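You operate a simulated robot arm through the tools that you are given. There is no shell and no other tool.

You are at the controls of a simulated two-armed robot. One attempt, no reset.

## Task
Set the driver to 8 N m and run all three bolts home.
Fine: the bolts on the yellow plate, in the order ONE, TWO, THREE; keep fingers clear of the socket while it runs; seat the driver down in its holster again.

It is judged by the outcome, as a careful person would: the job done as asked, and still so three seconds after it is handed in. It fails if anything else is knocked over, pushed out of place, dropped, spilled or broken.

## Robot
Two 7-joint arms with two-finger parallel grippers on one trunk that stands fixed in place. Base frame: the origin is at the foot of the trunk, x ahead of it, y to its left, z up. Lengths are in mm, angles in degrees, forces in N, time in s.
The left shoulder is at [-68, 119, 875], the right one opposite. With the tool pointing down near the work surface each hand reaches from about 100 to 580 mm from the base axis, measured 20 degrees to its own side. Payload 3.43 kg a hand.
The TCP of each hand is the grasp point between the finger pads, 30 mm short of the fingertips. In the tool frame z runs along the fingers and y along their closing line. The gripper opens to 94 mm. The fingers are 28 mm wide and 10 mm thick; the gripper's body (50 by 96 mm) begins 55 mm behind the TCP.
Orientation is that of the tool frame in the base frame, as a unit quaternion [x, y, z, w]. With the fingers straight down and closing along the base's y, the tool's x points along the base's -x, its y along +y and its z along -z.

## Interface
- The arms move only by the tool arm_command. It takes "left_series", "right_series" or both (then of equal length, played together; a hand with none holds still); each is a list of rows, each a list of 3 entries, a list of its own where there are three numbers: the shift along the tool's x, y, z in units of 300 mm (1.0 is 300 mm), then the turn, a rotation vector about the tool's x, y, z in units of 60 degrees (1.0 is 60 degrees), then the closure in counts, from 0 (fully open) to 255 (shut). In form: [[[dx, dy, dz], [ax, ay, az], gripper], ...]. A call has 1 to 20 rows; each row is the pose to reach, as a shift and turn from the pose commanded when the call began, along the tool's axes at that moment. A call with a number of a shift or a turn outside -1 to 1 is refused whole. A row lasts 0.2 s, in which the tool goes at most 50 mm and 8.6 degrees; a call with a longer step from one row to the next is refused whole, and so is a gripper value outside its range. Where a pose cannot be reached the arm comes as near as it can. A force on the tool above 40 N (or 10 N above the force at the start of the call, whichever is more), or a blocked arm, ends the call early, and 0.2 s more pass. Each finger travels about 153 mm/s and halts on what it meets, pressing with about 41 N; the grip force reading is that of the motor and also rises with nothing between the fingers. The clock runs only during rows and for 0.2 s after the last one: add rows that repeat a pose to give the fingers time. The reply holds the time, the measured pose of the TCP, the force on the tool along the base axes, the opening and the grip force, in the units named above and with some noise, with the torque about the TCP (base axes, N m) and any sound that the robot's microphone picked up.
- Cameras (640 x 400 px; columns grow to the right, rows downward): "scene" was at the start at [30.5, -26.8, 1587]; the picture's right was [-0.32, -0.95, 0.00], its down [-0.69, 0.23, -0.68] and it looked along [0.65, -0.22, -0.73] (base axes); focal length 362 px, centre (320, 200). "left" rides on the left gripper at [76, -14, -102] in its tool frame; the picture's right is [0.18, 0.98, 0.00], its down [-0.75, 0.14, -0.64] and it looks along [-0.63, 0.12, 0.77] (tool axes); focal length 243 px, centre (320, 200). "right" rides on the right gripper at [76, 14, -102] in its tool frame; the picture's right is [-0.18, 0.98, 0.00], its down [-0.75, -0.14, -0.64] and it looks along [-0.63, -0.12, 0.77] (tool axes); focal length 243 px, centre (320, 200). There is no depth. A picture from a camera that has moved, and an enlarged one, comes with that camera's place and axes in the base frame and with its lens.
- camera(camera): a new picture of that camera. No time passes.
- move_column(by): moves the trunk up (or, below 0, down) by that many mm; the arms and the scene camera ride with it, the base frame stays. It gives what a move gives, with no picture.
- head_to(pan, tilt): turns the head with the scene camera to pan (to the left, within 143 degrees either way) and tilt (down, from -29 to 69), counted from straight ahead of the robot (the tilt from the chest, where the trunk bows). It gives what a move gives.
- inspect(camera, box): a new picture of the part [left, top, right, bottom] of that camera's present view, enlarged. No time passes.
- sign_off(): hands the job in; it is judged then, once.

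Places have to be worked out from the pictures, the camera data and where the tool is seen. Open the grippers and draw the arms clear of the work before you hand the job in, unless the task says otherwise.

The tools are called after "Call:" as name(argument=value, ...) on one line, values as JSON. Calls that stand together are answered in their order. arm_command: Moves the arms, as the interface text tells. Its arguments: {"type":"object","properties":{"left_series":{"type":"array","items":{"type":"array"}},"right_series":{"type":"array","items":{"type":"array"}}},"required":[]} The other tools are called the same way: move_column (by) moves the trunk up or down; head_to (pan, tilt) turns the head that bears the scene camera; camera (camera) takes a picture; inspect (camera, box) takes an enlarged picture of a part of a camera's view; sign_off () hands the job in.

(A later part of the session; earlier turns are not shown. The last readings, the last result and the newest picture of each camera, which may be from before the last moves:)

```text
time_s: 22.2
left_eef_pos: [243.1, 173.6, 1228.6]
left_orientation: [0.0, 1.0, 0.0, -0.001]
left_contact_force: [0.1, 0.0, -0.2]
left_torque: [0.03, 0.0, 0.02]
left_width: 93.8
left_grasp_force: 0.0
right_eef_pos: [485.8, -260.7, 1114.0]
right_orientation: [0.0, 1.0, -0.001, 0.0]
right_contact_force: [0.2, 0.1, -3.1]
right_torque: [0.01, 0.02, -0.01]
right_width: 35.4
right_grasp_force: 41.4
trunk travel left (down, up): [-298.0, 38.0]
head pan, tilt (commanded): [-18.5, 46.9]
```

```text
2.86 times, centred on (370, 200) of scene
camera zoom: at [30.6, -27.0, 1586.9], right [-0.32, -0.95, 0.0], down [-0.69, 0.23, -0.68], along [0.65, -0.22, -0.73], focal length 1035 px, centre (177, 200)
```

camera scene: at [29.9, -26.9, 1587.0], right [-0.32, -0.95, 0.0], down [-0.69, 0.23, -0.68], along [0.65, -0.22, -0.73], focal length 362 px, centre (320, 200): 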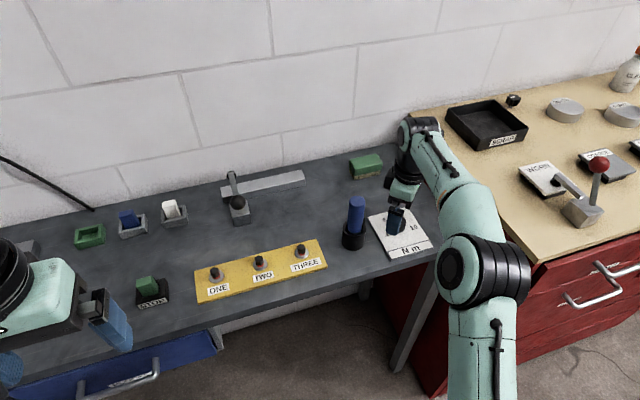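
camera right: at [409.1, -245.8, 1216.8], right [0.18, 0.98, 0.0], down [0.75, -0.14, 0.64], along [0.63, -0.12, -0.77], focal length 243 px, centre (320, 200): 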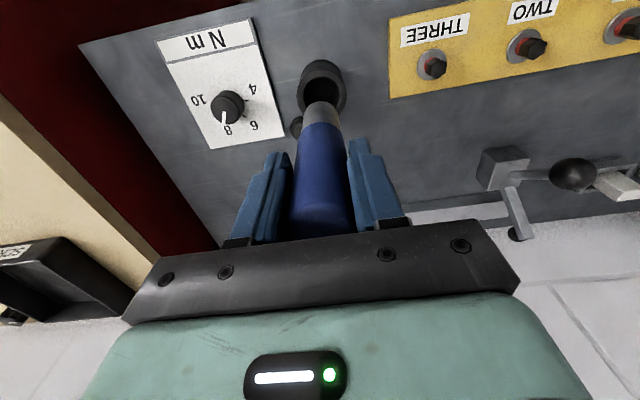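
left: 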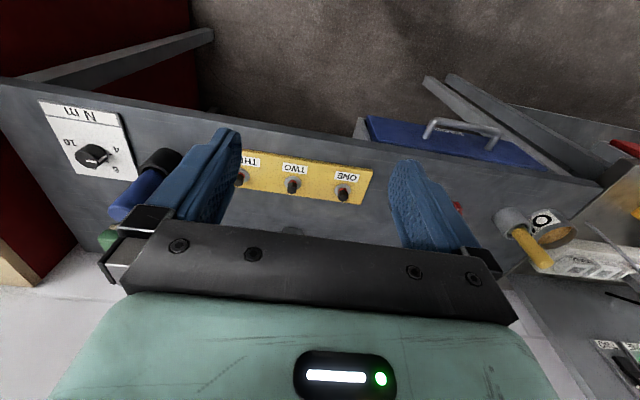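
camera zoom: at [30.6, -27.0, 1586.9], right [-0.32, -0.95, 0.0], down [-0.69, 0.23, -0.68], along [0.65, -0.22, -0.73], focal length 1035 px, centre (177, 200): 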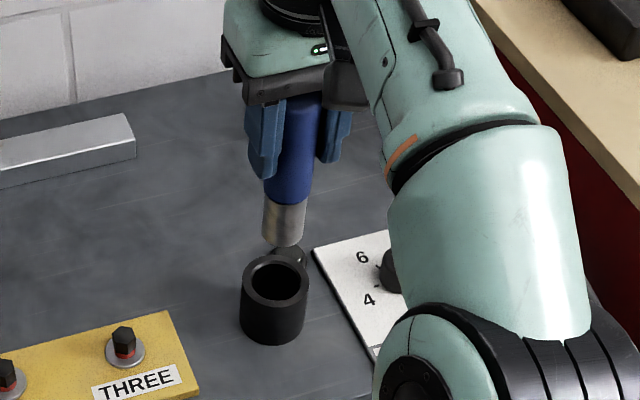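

The driver is out: blue handle, metal socket below, weighing about 3 N. From the scene view its mouth is about 110 mm below the TCP. I'll look closely at the socket, the empty holster and the round thing beside it.

Call:
inspect(camera="right", box=[270, 50, 370, 150])

Call:
inspect(camera="scene", box=[340, 170, 400, 255])

Call:
camera(camera="left")

```text
4.00 times, centred on (320, 100) of right
camera zoom: at [409.1, -245.8, 1216.8], right [0.18, 0.98, 0.0], down [0.75, -0.14, 0.64], along [0.63, -0.12, -0.77], focal length 970 px, centre (320, 600)
```

zoom: 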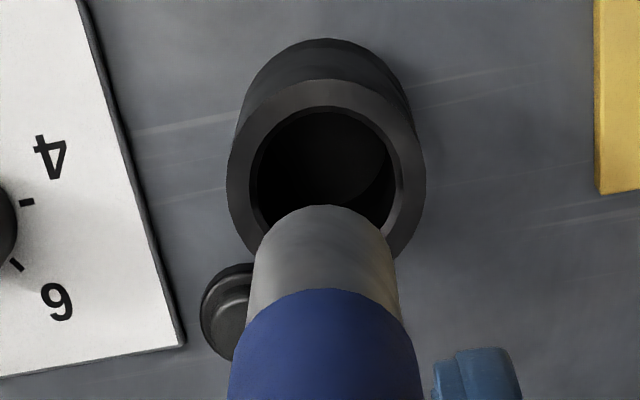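

```text
4.71 times, centred on (370, 212) of scene
camera zoom: at [30.6, -27.0, 1586.9], right [-0.32, -0.95, 0.0], down [-0.69, 0.23, -0.68], along [0.65, -0.22, -0.73], focal length 1704 px, centre (85, 141)
```

zoom: 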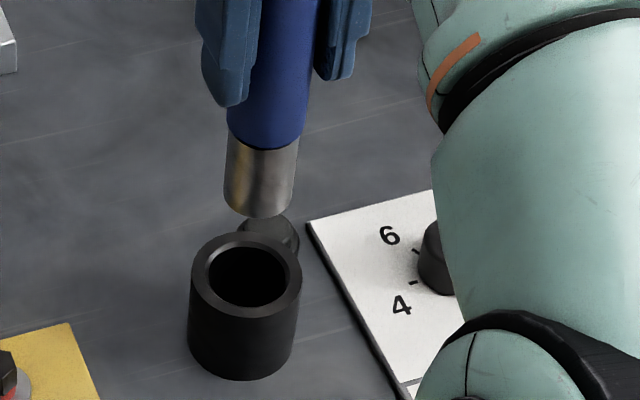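

```text
taken
camera left: at [166.8, 160.6, 1330.6], right [-0.18, 0.98, 0.0], down [0.75, 0.14, 0.64], along [0.63, 0.12, -0.77], focal length 243 px, centre (320, 200)
```

left: 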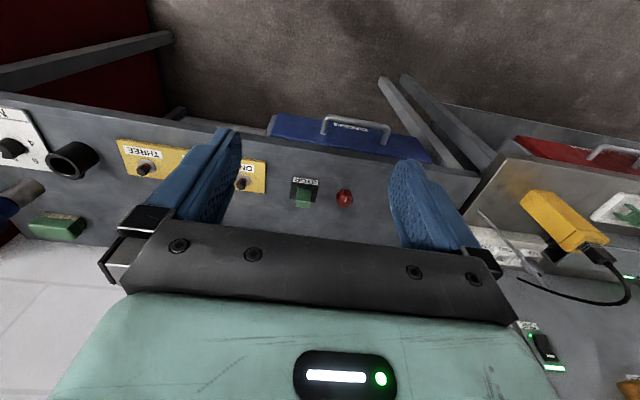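

The left camera shows the STOP block with a red dome beside it. I'll enlarge these in case they concern the driver.

Call:
inspect(camera="left", box=[270, 160, 380, 220])

Call:
inspect(camera="left", box=[440, 150, 640, 380])

Call:
inspect(camera="left", box=[0, 90, 200, 240])

```text
5.82 times, centred on (325, 190) of left
camera zoom: at [166.8, 160.6, 1330.6], right [-0.18, 0.98, 0.0], down [0.75, 0.14, 0.64], along [0.63, 0.12, -0.77], focal length 1412 px, centre (291, 258)
```

zoom: 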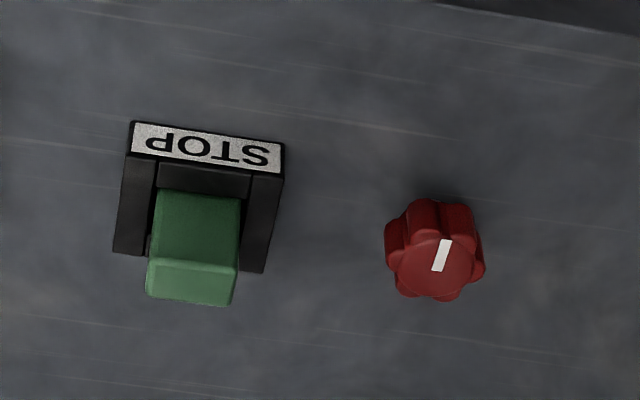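

```text
1.74 times, centred on (540, 265) of left
camera zoom: at [166.8, 160.6, 1330.6], right [-0.18, 0.98, 0.0], down [0.75, 0.14, 0.64], along [0.63, 0.12, -0.77], focal length 422 px, centre (-63, 87)
```

zoom: 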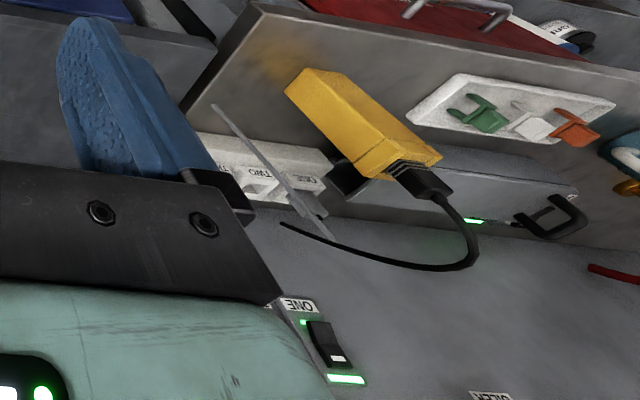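

```text
2.67 times, centred on (100, 165) of left
camera zoom: at [166.8, 160.6, 1330.6], right [-0.18, 0.98, 0.0], down [0.75, 0.14, 0.64], along [0.63, 0.12, -0.77], focal length 647 px, centre (907, 293)
```

zoom: 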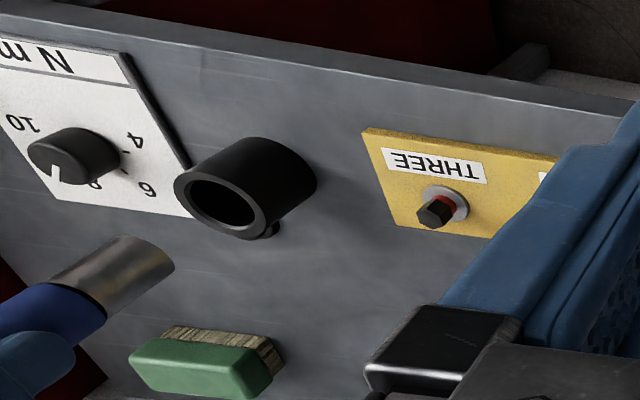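

Those look like unrelated bench fittings, so I'll leave them alone. Next I need exact bolt positions, so I'll zoom on the bolts from the right camera's present viewpoint.

Call:
inspect(camera="right", box=[380, 0, 640, 100])

Call:
inspect(camera="left", box=[110, 130, 270, 220])

Call:
inspect(camera="scene", box=[190, 230, 330, 310])

```text
2.46 times, centred on (510, 50) of right
camera zoom: at [409.1, -245.8, 1216.8], right [0.18, 0.98, 0.0], down [0.75, -0.14, 0.64], along [0.63, -0.12, -0.77], focal length 597 px, centre (-148, 569)
```

zoom: 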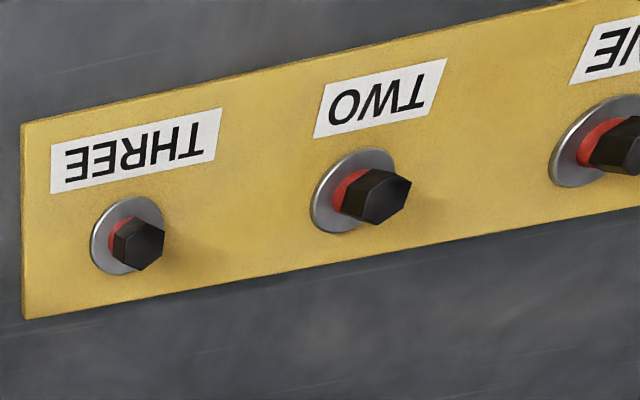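

```text
4.00 times, centred on (190, 175) of left
camera zoom: at [166.8, 160.6, 1330.6], right [-0.18, 0.98, 0.0], down [0.75, 0.14, 0.64], along [0.63, 0.12, -0.77], focal length 970 px, centre (840, 300)
```

zoom: 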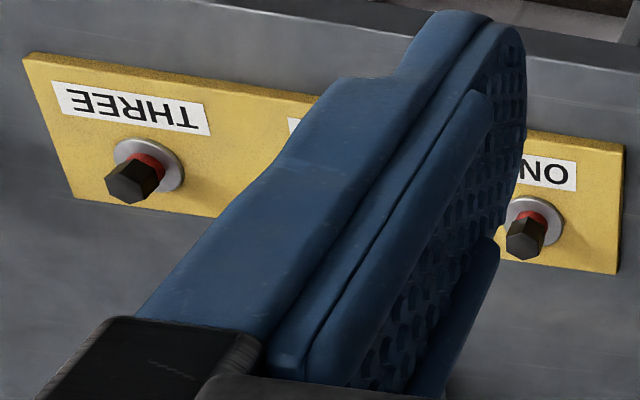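

```text
4.57 times, centred on (260, 270) of scene
camera zoom: at [30.6, -27.0, 1586.9], right [-0.32, -0.95, 0.0], down [-0.69, 0.23, -0.68], along [0.65, -0.22, -0.73], focal length 1655 px, centre (594, -120)
```

zoom: 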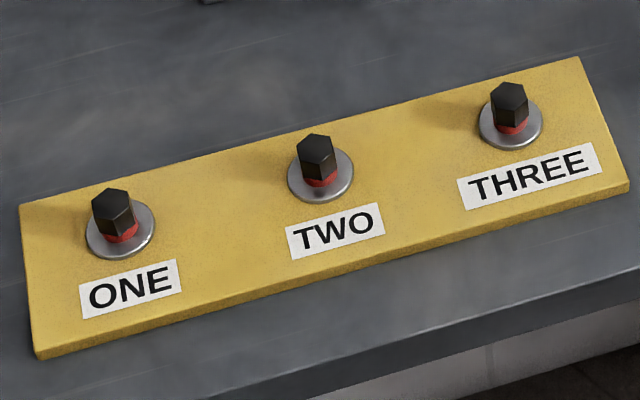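

Triangulating from the scene camera, which agreed with the dial knob to about 1 mm, puts the bolt tops at x≈485, y≈51.6 / −42.4 / −136.4, z≈942. Before moving right-arm work toward bolt ONE, I'll check what is on the left so I can park the left arm safely.

Call:
head_to(pan=35, tilt=40)

Call:
camera(camera="scene")

```text
time_s: 23.4
left_eef_pos: [242.8, 173.9, 1227.7]
left_orientation: [-0.001, 1.0, 0.0, 0.0]
left_contact_force: [0.7, 0.1, -0.1]
left_torque: [0.01, 0.01, -0.02]
left_width: 94.0
left_grasp_force: 0.0
right_eef_pos: [486.4, -261.2, 1113.4]
right_orientation: [0.0, 1.0, 0.0, 0.0]
right_contact_force: [0.3, -1.0, -2.8]
right_torque: [-0.02, -0.01, 0.0]
right_width: 35.2
right_grasp_force: 41.7
trunk travel left (down, up): [-298.0, 38.0]
head pan, tilt (commanded): [35.0, 40.0]
```

```text
taken
camera scene: at [24.8, 47.0, 1596.9], right [0.57, -0.82, 0.0], down [-0.53, -0.37, -0.77], along [0.63, 0.44, -0.64], focal length 362 px, centre (320, 200)
```

scene: 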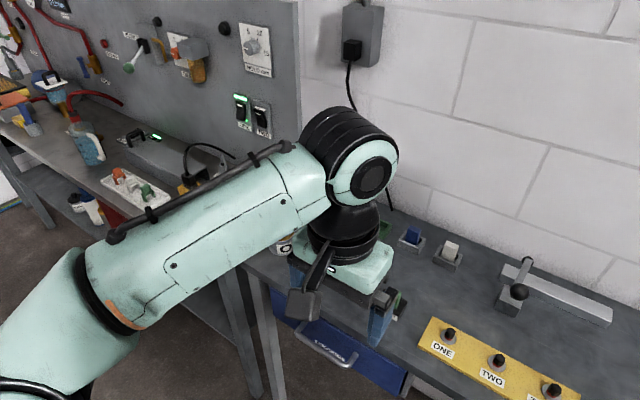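

The left side is open near the robot, with fittings only on the far left bench. I'll draw the left hand back a little and return the head to the bench, keeping the driver held still.

Call:
arm_command(left_series=[[[0.07, 0.05, -0.03], [0, 0, 0], 0], [[0.14, 0.1, -0.06], [0, 0, 0], 0], [[0.2, 0.16, -0.1], [0, 0, 0], 0]], right_series=[[[0, 0, 0], [0, 0, 0], 255], [[0, 0, 0], [0, 0, 0], 255], [[0, 0, 0], [0, 0, 0], 255]])

Call:
head_to(pan=-5, tilt=50)

Call:
camera(camera="scene")

```text
time_s: 24.2
left_eef_pos: [181.5, 221.1, 1258.0]
left_orientation: [0.0, 1.0, 0.001, 0.001]
left_contact_force: [0.3, -0.4, -0.6]
left_torque: [-0.01, 0.0, 0.0]
left_width: 94.2
left_grasp_force: 0.2
right_eef_pos: [485.9, -260.1, 1114.2]
right_orientation: [0.001, 1.0, 0.001, 0.0]
right_contact_force: [-1.3, 0.0, -2.4]
right_torque: [-0.04, 0.02, 0.01]
right_width: 35.1
right_grasp_force: 41.4
trunk travel left (down, up): [-298.0, 38.0]
head pan, tilt (commanded): [35.0, 40.0]
```

```text
time_s: 25.3
left_eef_pos: [182.6, 221.0, 1257.9]
left_orientation: [0.0, 1.0, 0.001, 0.0]
left_contact_force: [0.3, 0.9, 0.0]
left_torque: [0.04, 0.01, 0.02]
left_width: 94.2
left_grasp_force: 0.1
right_eef_pos: [486.0, -260.5, 1114.0]
right_orientation: [0.0, 1.0, 0.0, 0.0]
right_contact_force: [0.3, 0.1, -2.8]
right_torque: [-0.02, 0.03, 0.01]
right_width: 35.2
right_grasp_force: 41.5
trunk travel left (down, up): [-298.0, 38.0]
head pan, tilt (commanded): [-5.0, 50.0]
```

```text
taken
camera scene: at [31.9, -8.3, 1582.7], right [-0.09, -1.0, 0.0], down [-0.76, 0.07, -0.64], along [0.64, -0.06, -0.77], focal length 362 px, centre (320, 200)
```

scene: 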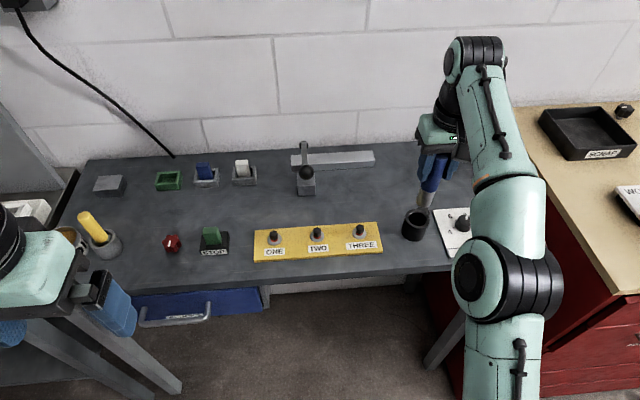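

The bench is clear for the move. With the head re-aimed, I'll check the bolt and socket positions once more.

Call:
inspect(camera="scene", box=[245, 205, 395, 275])

Call:
inspect(camera="scene", box=[390, 140, 490, 260])

```text
4.27 times, centred on (320, 240) of scene
camera zoom: at [31.9, -8.3, 1582.7], right [-0.09, -1.0, 0.0], down [-0.76, 0.07, -0.64], along [0.64, -0.06, -0.77], focal length 1545 px, centre (320, 29)
```

zoom: 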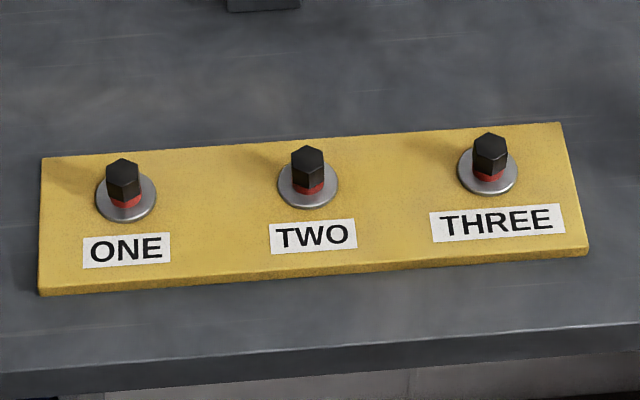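

```text
3.33 times, centred on (440, 200) of scene
camera zoom: at [31.9, -8.3, 1582.7], right [-0.09, -1.0, 0.0], down [-0.76, 0.07, -0.64], along [0.64, -0.06, -0.77], focal length 1207 px, centre (-80, 200)
```

zoom: 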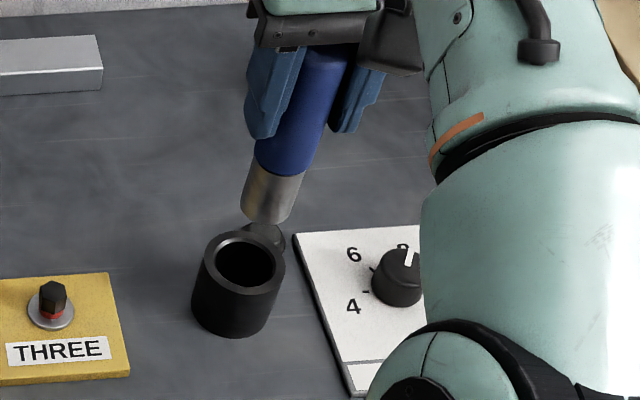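

The two head poses agree: bolts at x≈485.5, y≈51.6 / −42 / −136. I'll carry the driver across at this height, with the socket mouth about 60 mm above the bolt heads, toward bolt ONE.

Call:
arm_command(right_series=[[[0, 0.1, 0], [0, 0, 0], 255], [[0, 0.24, 0], [0, 0, 0], 255], [[0, 0.38, 0], [0, 0, 0], 255], [[0, 0.52, 0], [0, 0, 0], 255], [[0, 0.66, 0], [0, 0, 0], 255], [[0, 0.8, 0], [0, 0, 0], 255], [[0, 0.9, 0], [0, 0, 0], 255]])

Call:
camera(camera="scene")

Call:
camera(camera="right")

```text
time_s: 26.9
left_eef_pos: [182.0, 221.7, 1257.7]
left_orientation: [0.0, 1.0, -0.001, 0.0]
left_contact_force: [0.0, -0.1, 0.5]
left_torque: [0.0, -0.01, 0.04]
left_width: 93.6
left_grasp_force: 0.0
right_eef_pos: [476.8, 0.8, 1105.9]
right_orientation: [0.0, 1.0, 0.0, 0.001]
right_contact_force: [-0.5, 0.1, -2.9]
right_torque: [0.02, 0.03, 0.0]
right_width: 34.9
right_grasp_force: 40.8
right hand out of reach, approached as far as the arm can: row 6, 7
trunk travel left (down, up): [-298.0, 38.0]
head pan, tilt (commanded): [-5.0, 50.0]
```

```text
taken
camera scene: at [31.1, -7.7, 1582.7], right [-0.09, -1.0, 0.0], down [-0.76, 0.07, -0.64], along [0.64, -0.06, -0.77], focal length 362 px, centre (320, 200)
```

scene: 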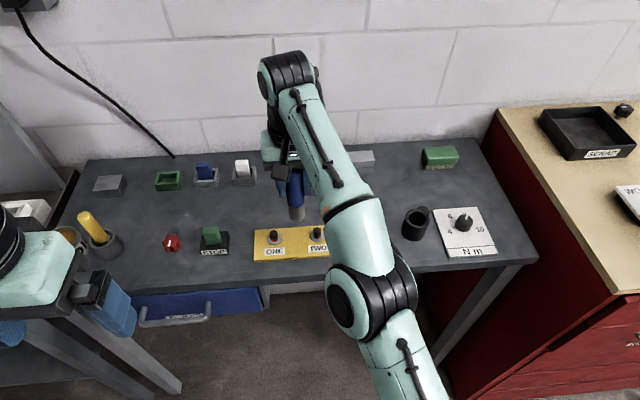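

```text
taken
camera right: at [399.3, 15.8, 1209.2], right [0.18, 0.98, 0.0], down [0.75, -0.14, 0.64], along [0.63, -0.12, -0.77], focal length 243 px, centre (320, 200)
```

right: 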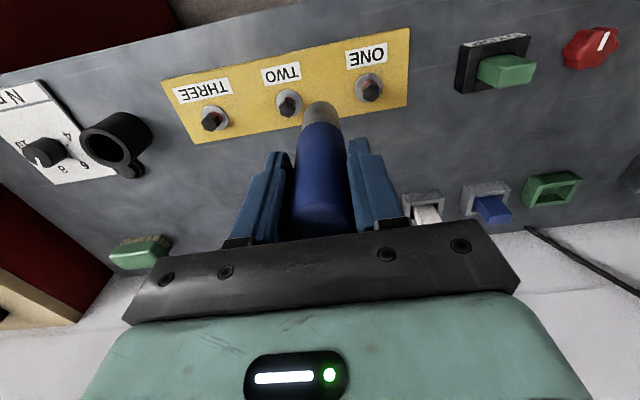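

The right arm ran out of reach at this height (stopped at about y 1). Raising the trunk and working lower both gain reach: my estimate is about 590 mm or more from the shoulder, and bolt ONE needs 579. I'll raise the trunk by 37 mm and see where the hand ends up.

Call:
move_column(by=37)

Call:
camera(camera="scene")

```text
time_s: 27.7
left_eef_pos: [182.3, 220.9, 1295.0]
left_orientation: [-0.001, 1.0, -0.001, 0.0]
left_contact_force: [-0.6, -0.1, 0.1]
left_torque: [0.01, 0.0, 0.05]
left_width: 93.7
left_grasp_force: 0.1
right_eef_pos: [475.9, -3.3, 1143.3]
right_orientation: [0.001, 1.0, 0.0, 0.0]
right_contact_force: [-0.9, -0.1, -3.2]
right_torque: [0.02, -0.02, -0.04]
right_width: 35.1
right_grasp_force: 40.8
trunk travel left (down, up): [-335.0, 1.0]
head pan, tilt (commanded): [-5.0, 50.0]
```

```text
taken
camera scene: at [29.7, -8.5, 1620.5], right [-0.09, -1.0, 0.0], down [-0.76, 0.07, -0.64], along [0.64, -0.06, -0.77], focal length 362 px, centre (320, 200)
```

scene: 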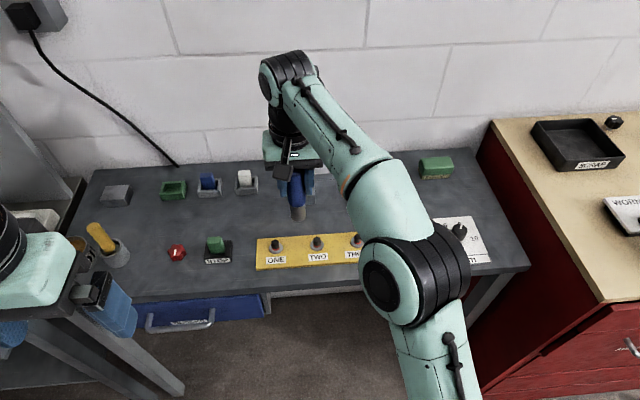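

The hand is now at (476, −3, 1143). I'll lower 60 mm straight down here, with the socket staying about 30 mm above the bolt tops and between ONE and TWO, which should bring the arm well within reach.

Call:
arm_command(right_series=[[[0, 0, 0.05], [0, 0, 0], 255], [[0, 0, 0.1], [0, 0, 0], 255], [[0, 0, 0.15], [0, 0, 0], 255], [[0, 0, 0.2], [0, 0, 0], 255], [[0, 0, 0.2], [0, 0, 0], 255]])

```text
time_s: 28.9
left_eef_pos: [182.9, 221.5, 1294.3]
left_orientation: [0.0, 1.0, 0.0, 0.001]
left_contact_force: [-0.4, -0.5, 0.1]
left_torque: [-0.02, -0.01, -0.01]
left_width: 94.0
left_grasp_force: 0.0
right_eef_pos: [477.2, -2.4, 1081.7]
right_orientation: [0.0, 1.0, 0.0, -0.001]
right_contact_force: [0.0, 0.4, -2.0]
right_torque: [0.01, 0.02, -0.01]
right_width: 34.9
right_grasp_force: 40.4
trunk travel left (down, up): [-335.0, 1.0]
head pan, tilt (commanded): [-5.0, 50.0]
```

The commanded pose now follows the reached one: (477, −2, 1082). I'll move over bolt ONE at about (485.6, 51.6), still clear above it.

Call:
arm_command(right_series=[[[-0.007, 0.045, 0], [0, 0, 0], 255], [[-0.014, 0.09, 0], [0, 0, 0], 255], [[-0.021, 0.135, 0], [0, 0, 0], 255], [[-0.0287, 0.18, 0], [0, 0, 0], 255], [[-0.0287, 0.18, 0], [0, 0, 0], 255]])

Call:
camera(camera="scene")

Call:
camera(camera="right")

Call:
camera(camera="left")

```text
time_s: 30.1
left_eef_pos: [182.5, 221.6, 1294.9]
left_orientation: [0.0, 1.0, 0.0, 0.0]
left_contact_force: [0.2, 0.3, -1.2]
left_torque: [0.01, 0.03, 0.0]
left_width: 93.8
left_grasp_force: 0.1
right_eef_pos: [484.8, 52.6, 1083.1]
right_orientation: [0.0, 1.0, 0.0, 0.0]
right_contact_force: [0.9, -0.2, -2.7]
right_torque: [0.03, 0.0, -0.01]
right_width: 34.9
right_grasp_force: 41.0
trunk travel left (down, up): [-335.0, 1.0]
head pan, tilt (commanded): [-5.0, 50.0]
```

```text
taken
camera scene: at [31.2, -8.6, 1620.4], right [-0.09, -1.0, 0.0], down [-0.76, 0.07, -0.64], along [0.64, -0.06, -0.77], focal length 362 px, centre (320, 200)
```

scene: 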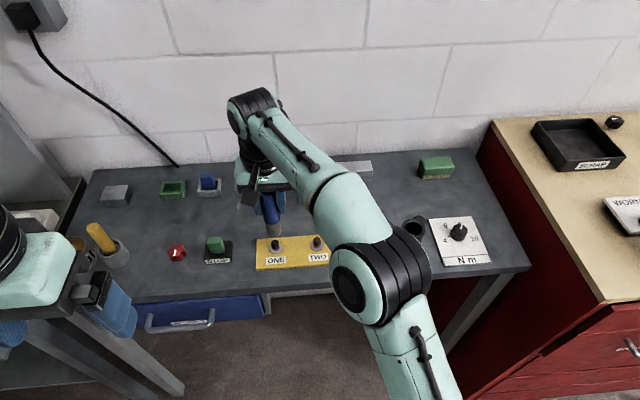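

```text
taken
camera right: at [408.7, 67.2, 1185.9], right [0.18, 0.98, 0.0], down [0.75, -0.14, 0.64], along [0.63, -0.12, -0.77], focal length 243 px, centre (320, 200)
```

right: 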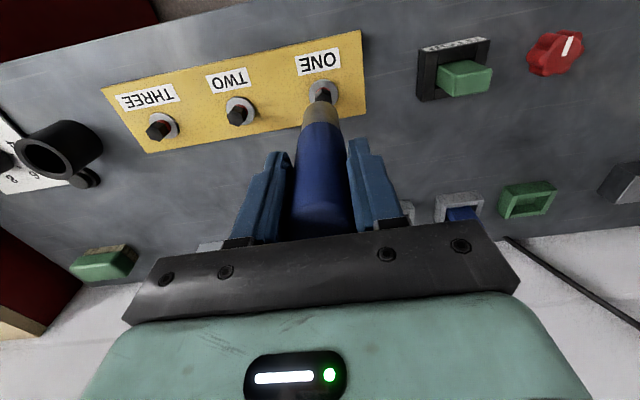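

```text
taken
camera left: at [105.5, 207.3, 1396.6], right [-0.18, 0.98, 0.0], down [0.75, 0.14, 0.64], along [0.63, 0.12, -0.77], focal length 243 px, centre (320, 200)
```

left: 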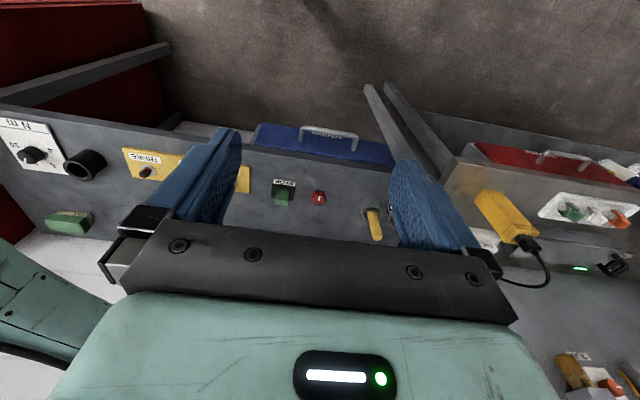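

The arm reached over bolt ONE. I'll zoom on both views to measure the socket's offset from the bolt.

Call:
inspect(camera="right", box=[270, 50, 370, 150])

Call:
inspect(camera="scene", box=[235, 180, 335, 280])

```text
4.00 times, centred on (320, 100) of right
camera zoom: at [408.7, 67.2, 1185.9], right [0.18, 0.98, 0.0], down [0.75, -0.14, 0.64], along [0.63, -0.12, -0.77], focal length 970 px, centre (320, 600)
```

zoom: 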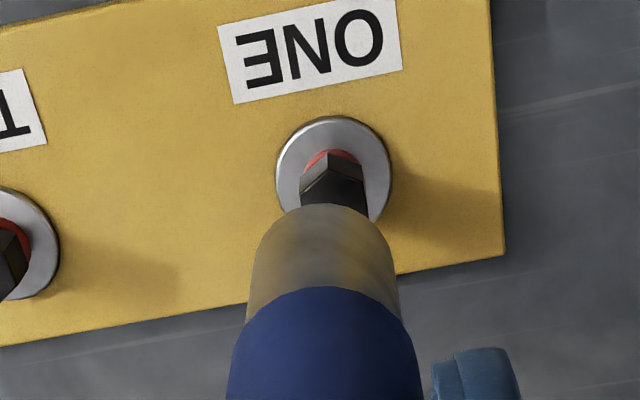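

```text
4.00 times, centred on (285, 230) of scene
camera zoom: at [31.2, -8.6, 1620.4], right [-0.09, -1.0, 0.0], down [-0.76, 0.07, -0.64], along [0.64, -0.06, -0.77], focal length 1448 px, centre (460, 80)
```

zoom: 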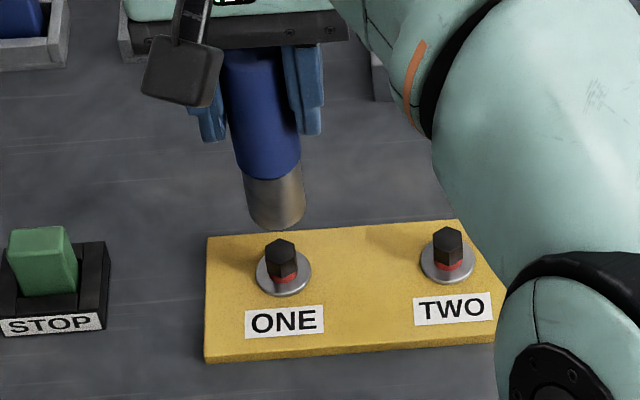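

The two views differ by about 2 mm on the y offset, so I'll enlarge further to settle it.

Call:
inspect(camera="scene", box=[285, 215, 325, 255])

Call:
inspect(camera="scene", box=[255, 215, 305, 265])

Call:
inspect(camera="right", box=[295, 70, 355, 130])

```text
10.00 times, centred on (305, 235) of scene
camera zoom: at [31.2, -8.6, 1620.4], right [-0.09, -1.0, 0.0], down [-0.76, 0.07, -0.64], along [0.64, -0.06, -0.77], focal length 3621 px, centre (470, -150)
```

zoom: 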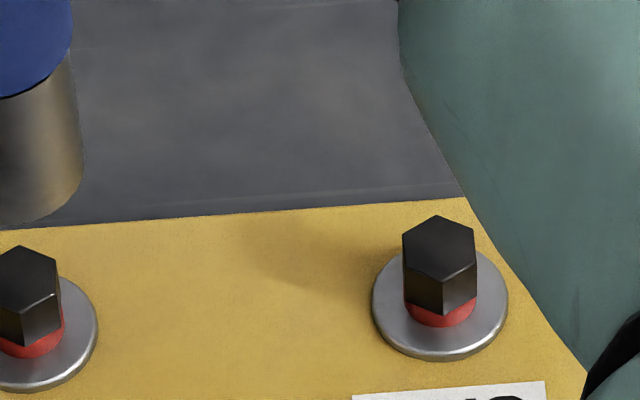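

```text
8.00 times, centred on (280, 240) of scene
camera zoom: at [31.2, -8.6, 1620.4], right [-0.09, -1.0, 0.0], down [-0.76, 0.07, -0.64], along [0.64, -0.06, -0.77], focal length 2897 px, centre (640, -120)
```

zoom: 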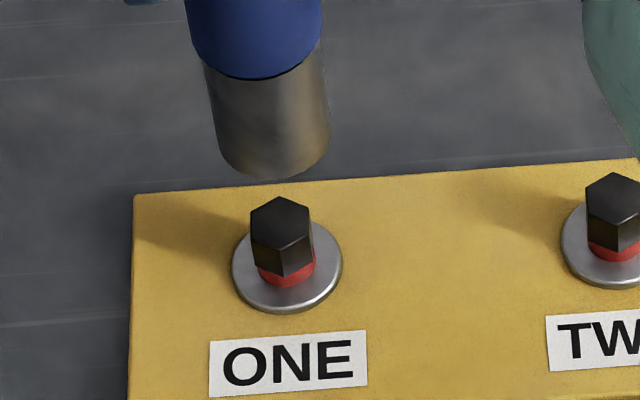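

```text
6.67 times, centred on (325, 100) of right
camera zoom: at [408.7, 67.2, 1185.9], right [0.18, 0.98, 0.0], down [0.75, -0.14, 0.64], along [0.63, -0.12, -0.77], focal length 1618 px, centre (287, 867)
```

zoom: 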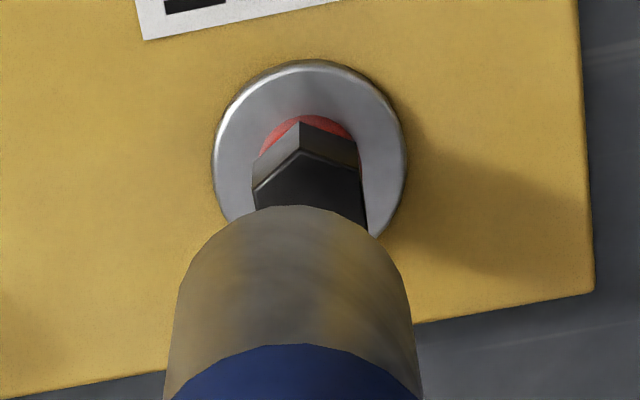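

Combining both views, the socket sits about 3.5 mm too far in +x and 2.2 mm short in +y relative to bolt ONE. I'll correct that and lower 20 mm, leaving a gap of about 12 mm, then look again.

Call:
arm_command(right_series=[[[0.0117, 0.0073, 0.0], [0, 0, 0], 255], [[0.0117, 0.0073, 0.033], [0, 0, 0], 255], [[0.0117, 0.0073, 0.0667], [0, 0, 0], 255], [[0.0117, 0.0073, 0.0667], [0, 0, 0], 255]])

Call:
inspect(camera="scene", box=[255, 215, 305, 265])

Call:
inspect(camera="right", box=[295, 70, 355, 130])

```text
time_s: 31.1
left_eef_pos: [182.7, 220.7, 1294.7]
left_orientation: [0.0, 1.0, 0.0, 0.0]
left_contact_force: [-0.3, 0.4, 0.0]
left_torque: [-0.02, -0.05, -0.01]
left_width: 93.9
left_grasp_force: 0.0
right_eef_pos: [482.4, 53.2, 1062.1]
right_orientation: [0.001, 1.0, 0.0, 0.0]
right_contact_force: [1.0, 0.7, -3.5]
right_torque: [0.03, -0.01, 0.01]
right_width: 35.0
right_grasp_force: 41.3
trunk travel left (down, up): [-335.0, 1.0]
head pan, tilt (commanded): [-5.0, 50.0]
```

```text
8.00 times, centred on (280, 240) of scene
camera zoom: at [31.2, -8.2, 1620.4], right [-0.09, -1.0, 0.0], down [-0.76, 0.07, -0.64], along [0.64, -0.06, -0.77], focal length 2897 px, centre (640, -120)
```

zoom: 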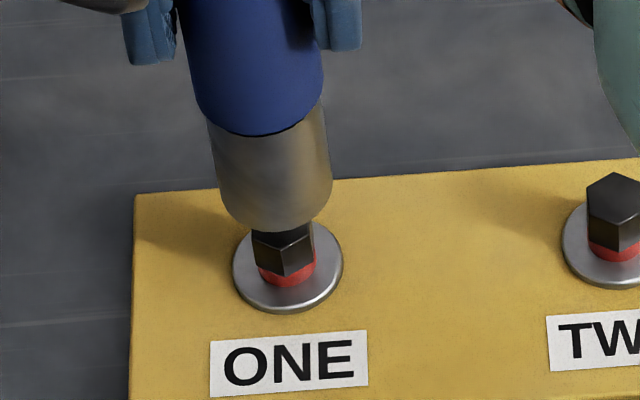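

```text
6.67 times, centred on (325, 100) of right
camera zoom: at [405.3, 69.0, 1165.8], right [0.18, 0.98, 0.0], down [0.75, -0.14, 0.64], along [0.63, -0.12, -0.77], focal length 1618 px, centre (287, 867)
```

zoom: 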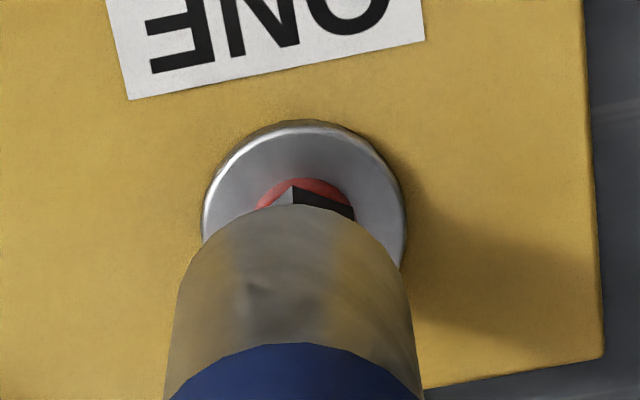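

The views now nearly agree, but I want a tighter figure before touching the bolt. I'll enlarge both more strongly.

Call:
inspect(camera="scene", box=[264, 224, 304, 264])

Call:
inspect(camera="right", box=[300, 80, 350, 130])

Call:
inspect(camera="left", box=[200, 120, 300, 220])

```text
10.00 times, centred on (284, 244) of scene
camera zoom: at [31.2, -8.2, 1620.4], right [-0.09, -1.0, 0.0], down [-0.76, 0.07, -0.64], along [0.64, -0.06, -0.77], focal length 3621 px, centre (680, -240)
```

zoom: 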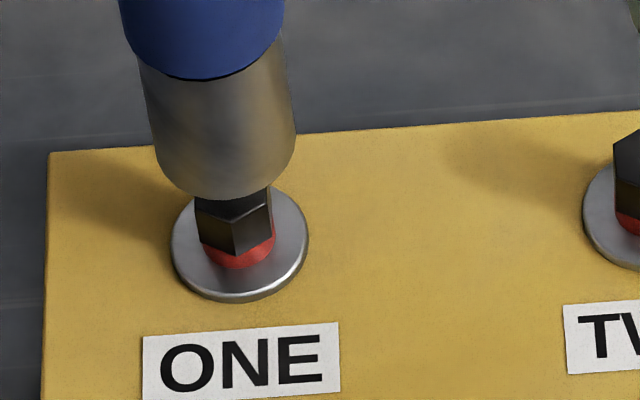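

```text
8.00 times, centred on (325, 105) of right
camera zoom: at [405.3, 69.0, 1165.8], right [0.18, 0.98, 0.0], down [0.75, -0.14, 0.64], along [0.63, -0.12, -0.77], focal length 1941 px, centre (280, 960)
```

zoom: 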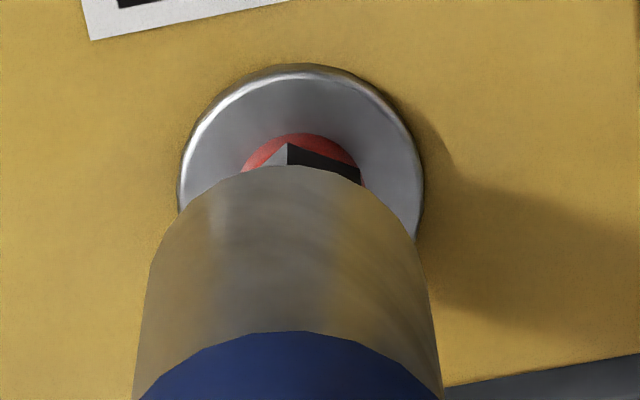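

```text
4.00 times, centred on (250, 170) of left
camera zoom: at [105.5, 207.6, 1396.6], right [-0.18, 0.98, 0.0], down [0.75, 0.14, 0.64], along [0.63, 0.12, -0.77], focal length 970 px, centre (600, 320)
```

zoom: 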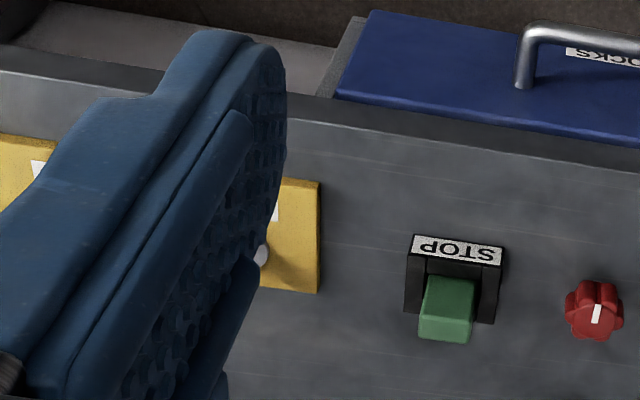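

A view from the left side would settle the x alignment. I'll bring the left hand, turned 60° and keeping over 150 mm from the right hand, so its camera looks at bolt ONE from the +y side.

Call:
arm_command(left_series=[[[-0.078, -0.015, 0.06], [0, 0, 0.125], 0], [[-0.157, -0.03, 0.12], [0, 0, 0.25], 0], [[-0.235, -0.045, 0.18], [0, 0, 0.375], 0], [[-0.314, -0.06, 0.24], [0, 0, 0.5], 0], [[-0.392, -0.075, 0.3], [0, 0, 0.625], 0], [[-0.471, -0.09, 0.36], [0, 0, 0.75], 0], [[-0.55, -0.105, 0.42], [0, 0, 0.875], 0], [[-0.628, -0.12, 0.483], [0, 0, 1.0], 0], [[-0.628, -0.12, 0.483], [0, 0, 1.0], 0]])

Call:
camera(camera="left")

Call:
camera(camera="scene")

```text
time_s: 33.1
left_eef_pos: [370.0, 185.8, 1149.5]
left_orientation: [0.501, 0.866, 0.0, 0.0]
left_contact_force: [0.2, -0.1, 0.3]
left_torque: [0.01, 0.0, 0.0]
left_width: 93.9
left_grasp_force: 0.1
right_eef_pos: [481.6, 53.8, 1062.8]
right_orientation: [0.0, 1.0, 0.0, 0.001]
right_contact_force: [-1.0, 0.4, -2.2]
right_torque: [0.01, -0.02, 0.01]
right_width: 34.8
right_grasp_force: 41.1
trunk travel left (down, up): [-335.0, 1.0]
head pan, tilt (commanded): [-5.0, 50.0]
```

```text
taken
camera left: at [318.2, 245.4, 1251.1], right [0.76, 0.65, 0.0], down [0.5, -0.58, 0.64], along [0.42, -0.49, -0.77], focal length 243 px, centre (320, 200)
```

left: 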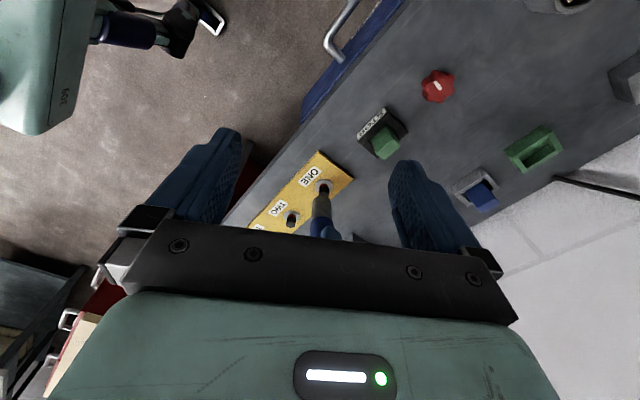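

```text
taken
camera scene: at [30.7, -8.1, 1620.4], right [-0.09, -1.0, 0.0], down [-0.76, 0.07, -0.64], along [0.64, -0.06, -0.77], focal length 362 px, centre (320, 200)
```

scene: 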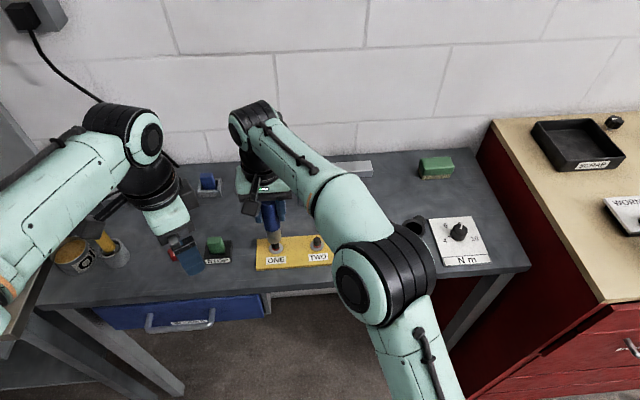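

The left camera now sees the socket above bolt ONE. I'll enlarge that.

Call:
inspect(camera="left", box=[295, 165, 355, 245])

Call:
inspect(camera="left", box=[305, 170, 345, 210])

```text
5.00 times, centred on (325, 205) of left
camera zoom: at [318.2, 245.4, 1251.1], right [0.76, 0.65, 0.0], down [0.5, -0.58, 0.64], along [0.42, -0.49, -0.77], focal length 1213 px, centre (295, 175)
```

zoom: 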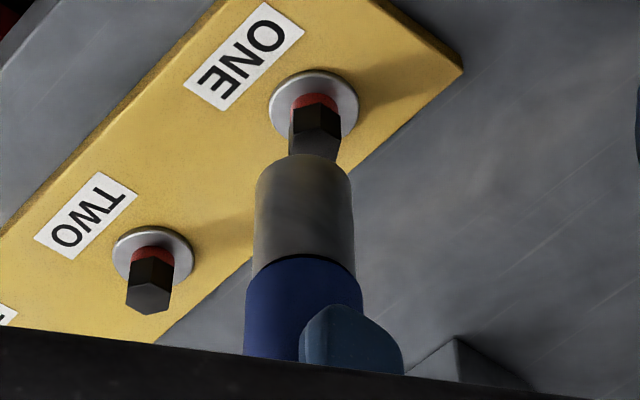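

```text
10.00 times, centred on (325, 190) of left
camera zoom: at [318.2, 245.4, 1251.1], right [0.76, 0.65, 0.0], down [0.5, -0.58, 0.64], along [0.42, -0.49, -0.77], focal length 2426 px, centre (270, 300)
```

zoom: 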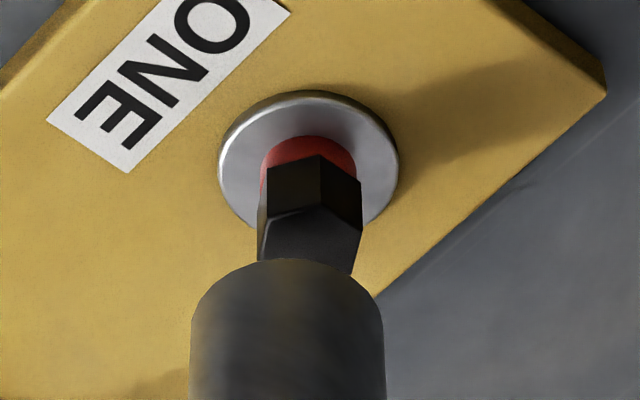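

The left camera shows the bolt about 3.7 mm to its right of the socket axis. Solving all three views together gives the bolt at about +4.4 mm x, +0.5 mm y from the socket, so my earlier x correction went the wrong way. I'll shift by that and look again.

Call:
arm_command(right_series=[[[-0.0147, 0.0017, 0.0], [0, 0, 0], 255], [[-0.0147, 0.0017, 0.0], [0, 0, 0], 255]])

Call:
inspect(camera="left", box=[305, 170, 345, 210])

Call:
inspect(camera="scene", box=[264, 224, 304, 264])

Call:
inspect(camera="right", box=[300, 80, 350, 130])

```text
time_s: 33.7
left_eef_pos: [369.3, 185.5, 1148.9]
left_orientation: [0.499, 0.866, -0.001, 0.0]
left_contact_force: [0.2, 0.6, 0.9]
left_torque: [0.0, -0.02, 0.01]
left_width: 94.0
left_grasp_force: 0.1
right_eef_pos: [486.9, 54.5, 1064.2]
right_orientation: [0.0, 1.0, 0.0, 0.0]
right_contact_force: [-0.2, 0.0, -2.3]
right_torque: [0.01, 0.0, 0.01]
right_width: 34.8
right_grasp_force: 41.0
trunk travel left (down, up): [-335.0, 1.0]
head pan, tilt (commanded): [-5.0, 50.0]
```

```text
10.00 times, centred on (325, 190) of left
camera zoom: at [318.2, 245.1, 1251.2], right [0.76, 0.65, 0.0], down [0.5, -0.58, 0.64], along [0.42, -0.49, -0.77], focal length 2426 px, centre (270, 300)
```

zoom: 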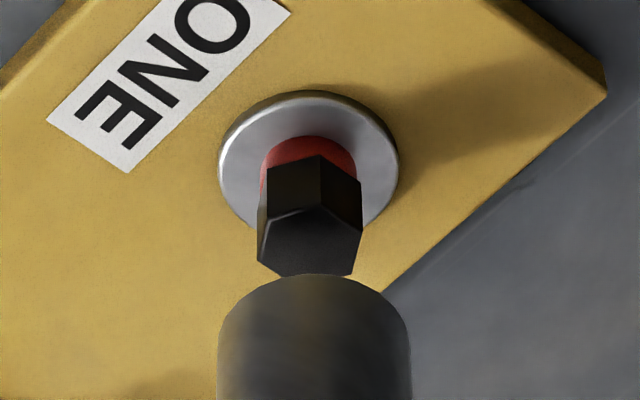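

```text
10.00 times, centred on (284, 244) of scene
camera zoom: at [31.1, -8.2, 1620.4], right [-0.09, -1.0, 0.0], down [-0.76, 0.07, -0.64], along [0.64, -0.06, -0.77], focal length 3621 px, centre (680, -240)
```

zoom: 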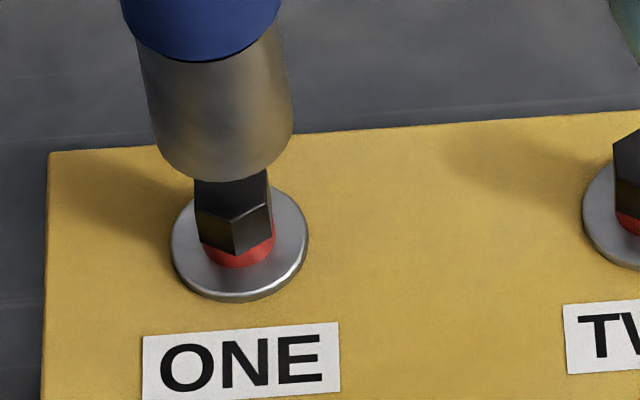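

```text
8.00 times, centred on (325, 105) of right
camera zoom: at [410.4, 69.3, 1165.7], right [0.18, 0.98, 0.0], down [0.75, -0.14, 0.64], along [0.63, -0.12, -0.77], focal length 1941 px, centre (280, 960)
```

zoom: 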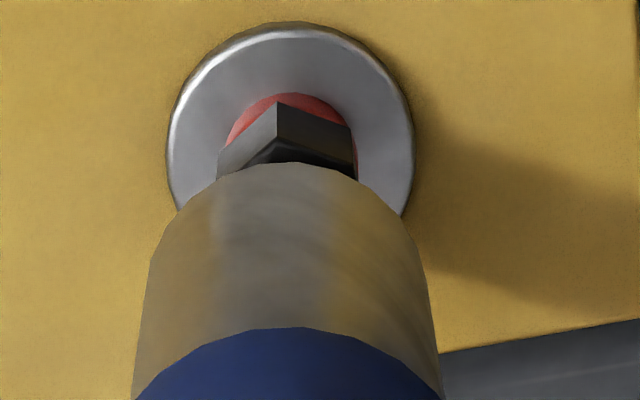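

All three views now agree to within about 1 mm. I'll trim x by −0.8 and y by +0.3 and lower slowly about 18 mm toward the head, watching force and sound.

Call:
arm_command(right_series=[[[0.0027, 0.001, 0.01], [0, 0, 0], 255], [[0.0027, 0.001, 0.02], [0, 0, 0], 255], [[0.0027, 0.001, 0.03], [0, 0, 0], 255], [[0.0027, 0.001, 0.04], [0, 0, 0], 255], [[0.0027, 0.001, 0.05], [0, 0, 0], 255], [[0.0027, 0.001, 0.06], [0, 0, 0], 255]])

Call:
inspect(camera="left", box=[305, 170, 345, 210])

Call:
inspect(camera="scene", box=[264, 224, 304, 264])

```text
time_s: 35.1
left_eef_pos: [370.2, 185.8, 1149.3]
left_orientation: [0.5, 0.866, 0.001, 0.0]
left_contact_force: [0.0, 0.6, 0.1]
left_torque: [-0.01, 0.01, -0.01]
left_width: 93.9
left_grasp_force: 0.0
right_eef_pos: [486.0, 55.2, 1044.7]
right_orientation: [0.0, 1.0, -0.001, 0.0]
right_contact_force: [-0.4, -0.5, -3.7]
right_torque: [-0.01, 0.02, 0.0]
right_width: 34.4
right_grasp_force: 40.6
trunk travel left (down, up): [-335.0, 1.0]
head pan, tilt (commanded): [-5.0, 50.0]
```

```text
10.00 times, centred on (325, 190) of left
camera zoom: at [318.3, 245.2, 1251.2], right [0.76, 0.65, 0.0], down [0.5, -0.58, 0.64], along [0.42, -0.49, -0.77], focal length 2426 px, centre (270, 300)
```

zoom: 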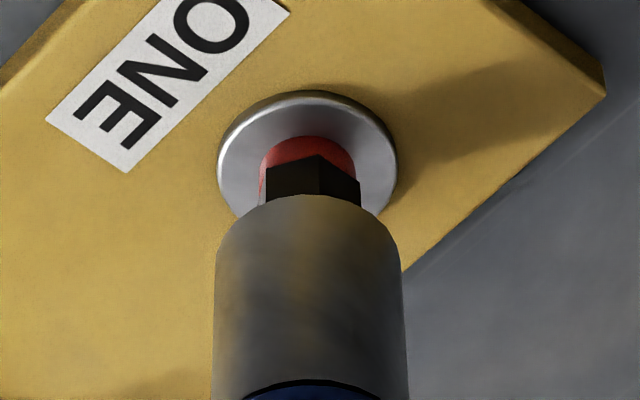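

```text
10.00 times, centred on (284, 244) of scene
camera zoom: at [31.3, -8.2, 1620.4], right [-0.09, -1.0, 0.0], down [-0.76, 0.07, -0.64], along [0.64, -0.06, -0.77], focal length 3621 px, centre (680, -240)
```

zoom: 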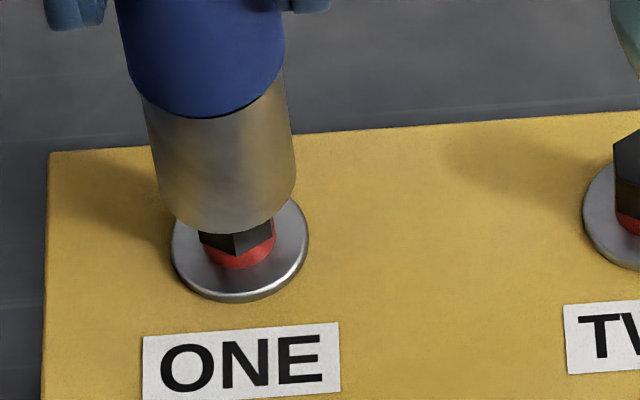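

The socket is well aligned and now covers the top of the hex with no contact force. I'll keep lowering slowly, 2 mm per row.

Call:
arm_command(right_series=[[[0, 0, 0.0067], [0, 0, 0], 255], [[0, 0, 0.0133], [0, 0, 0], 255], [[0, 0, 0.02], [0, 0, 0], 255], [[0, 0, 0.0267], [0, 0, 0], 255], [[0, 0, 0.0267], [0, 0, 0], 255]])

Call:
inspect(camera="left", box=[305, 170, 345, 210])

Call:
inspect(camera="scene", box=[264, 224, 304, 264])

```text
time_s: 36.3
left_eef_pos: [369.8, 186.2, 1147.3]
left_orientation: [0.5, 0.866, -0.001, 0.0]
left_contact_force: [0.6, 0.5, -0.1]
left_torque: [0.02, -0.01, -0.02]
left_width: 94.4
left_grasp_force: 0.0
right_eef_pos: [486.9, 54.6, 1036.5]
right_orientation: [0.0, 1.0, 0.0, 0.0]
right_contact_force: [0.2, 0.6, -2.4]
right_torque: [-0.02, 0.03, -0.01]
right_width: 34.1
right_grasp_force: 41.5
trunk travel left (down, up): [-335.0, 1.0]
head pan, tilt (commanded): [-5.0, 50.0]
```

```text
10.00 times, centred on (325, 190) of left
camera zoom: at [318.3, 245.2, 1251.2], right [0.76, 0.65, 0.0], down [0.5, -0.58, 0.64], along [0.42, -0.49, -0.77], focal length 2426 px, centre (270, 300)
```

zoom: 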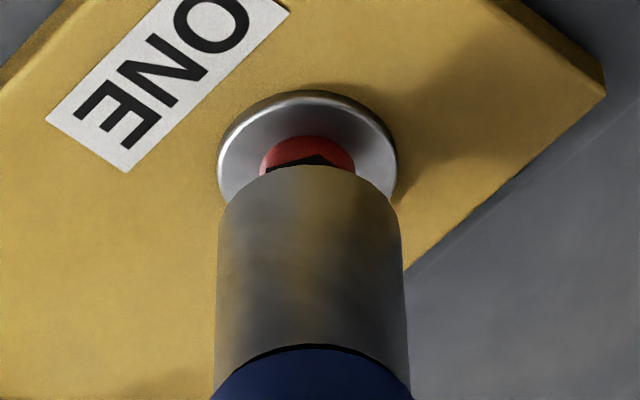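

```text
10.00 times, centred on (284, 244) of scene
camera zoom: at [31.3, -8.2, 1620.4], right [-0.09, -1.0, 0.0], down [-0.76, 0.07, -0.64], along [0.64, -0.06, -0.77], focal length 3621 px, centre (680, -240)
```

zoom: 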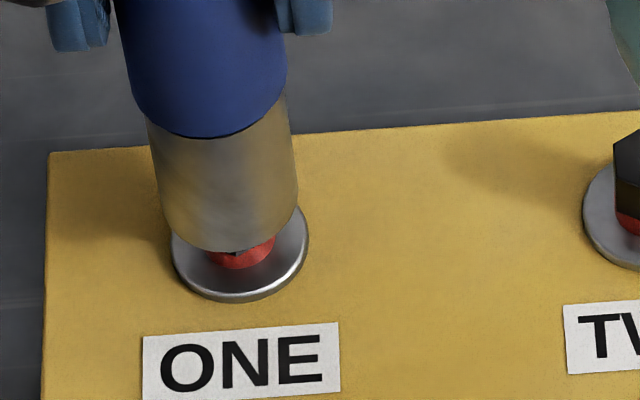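

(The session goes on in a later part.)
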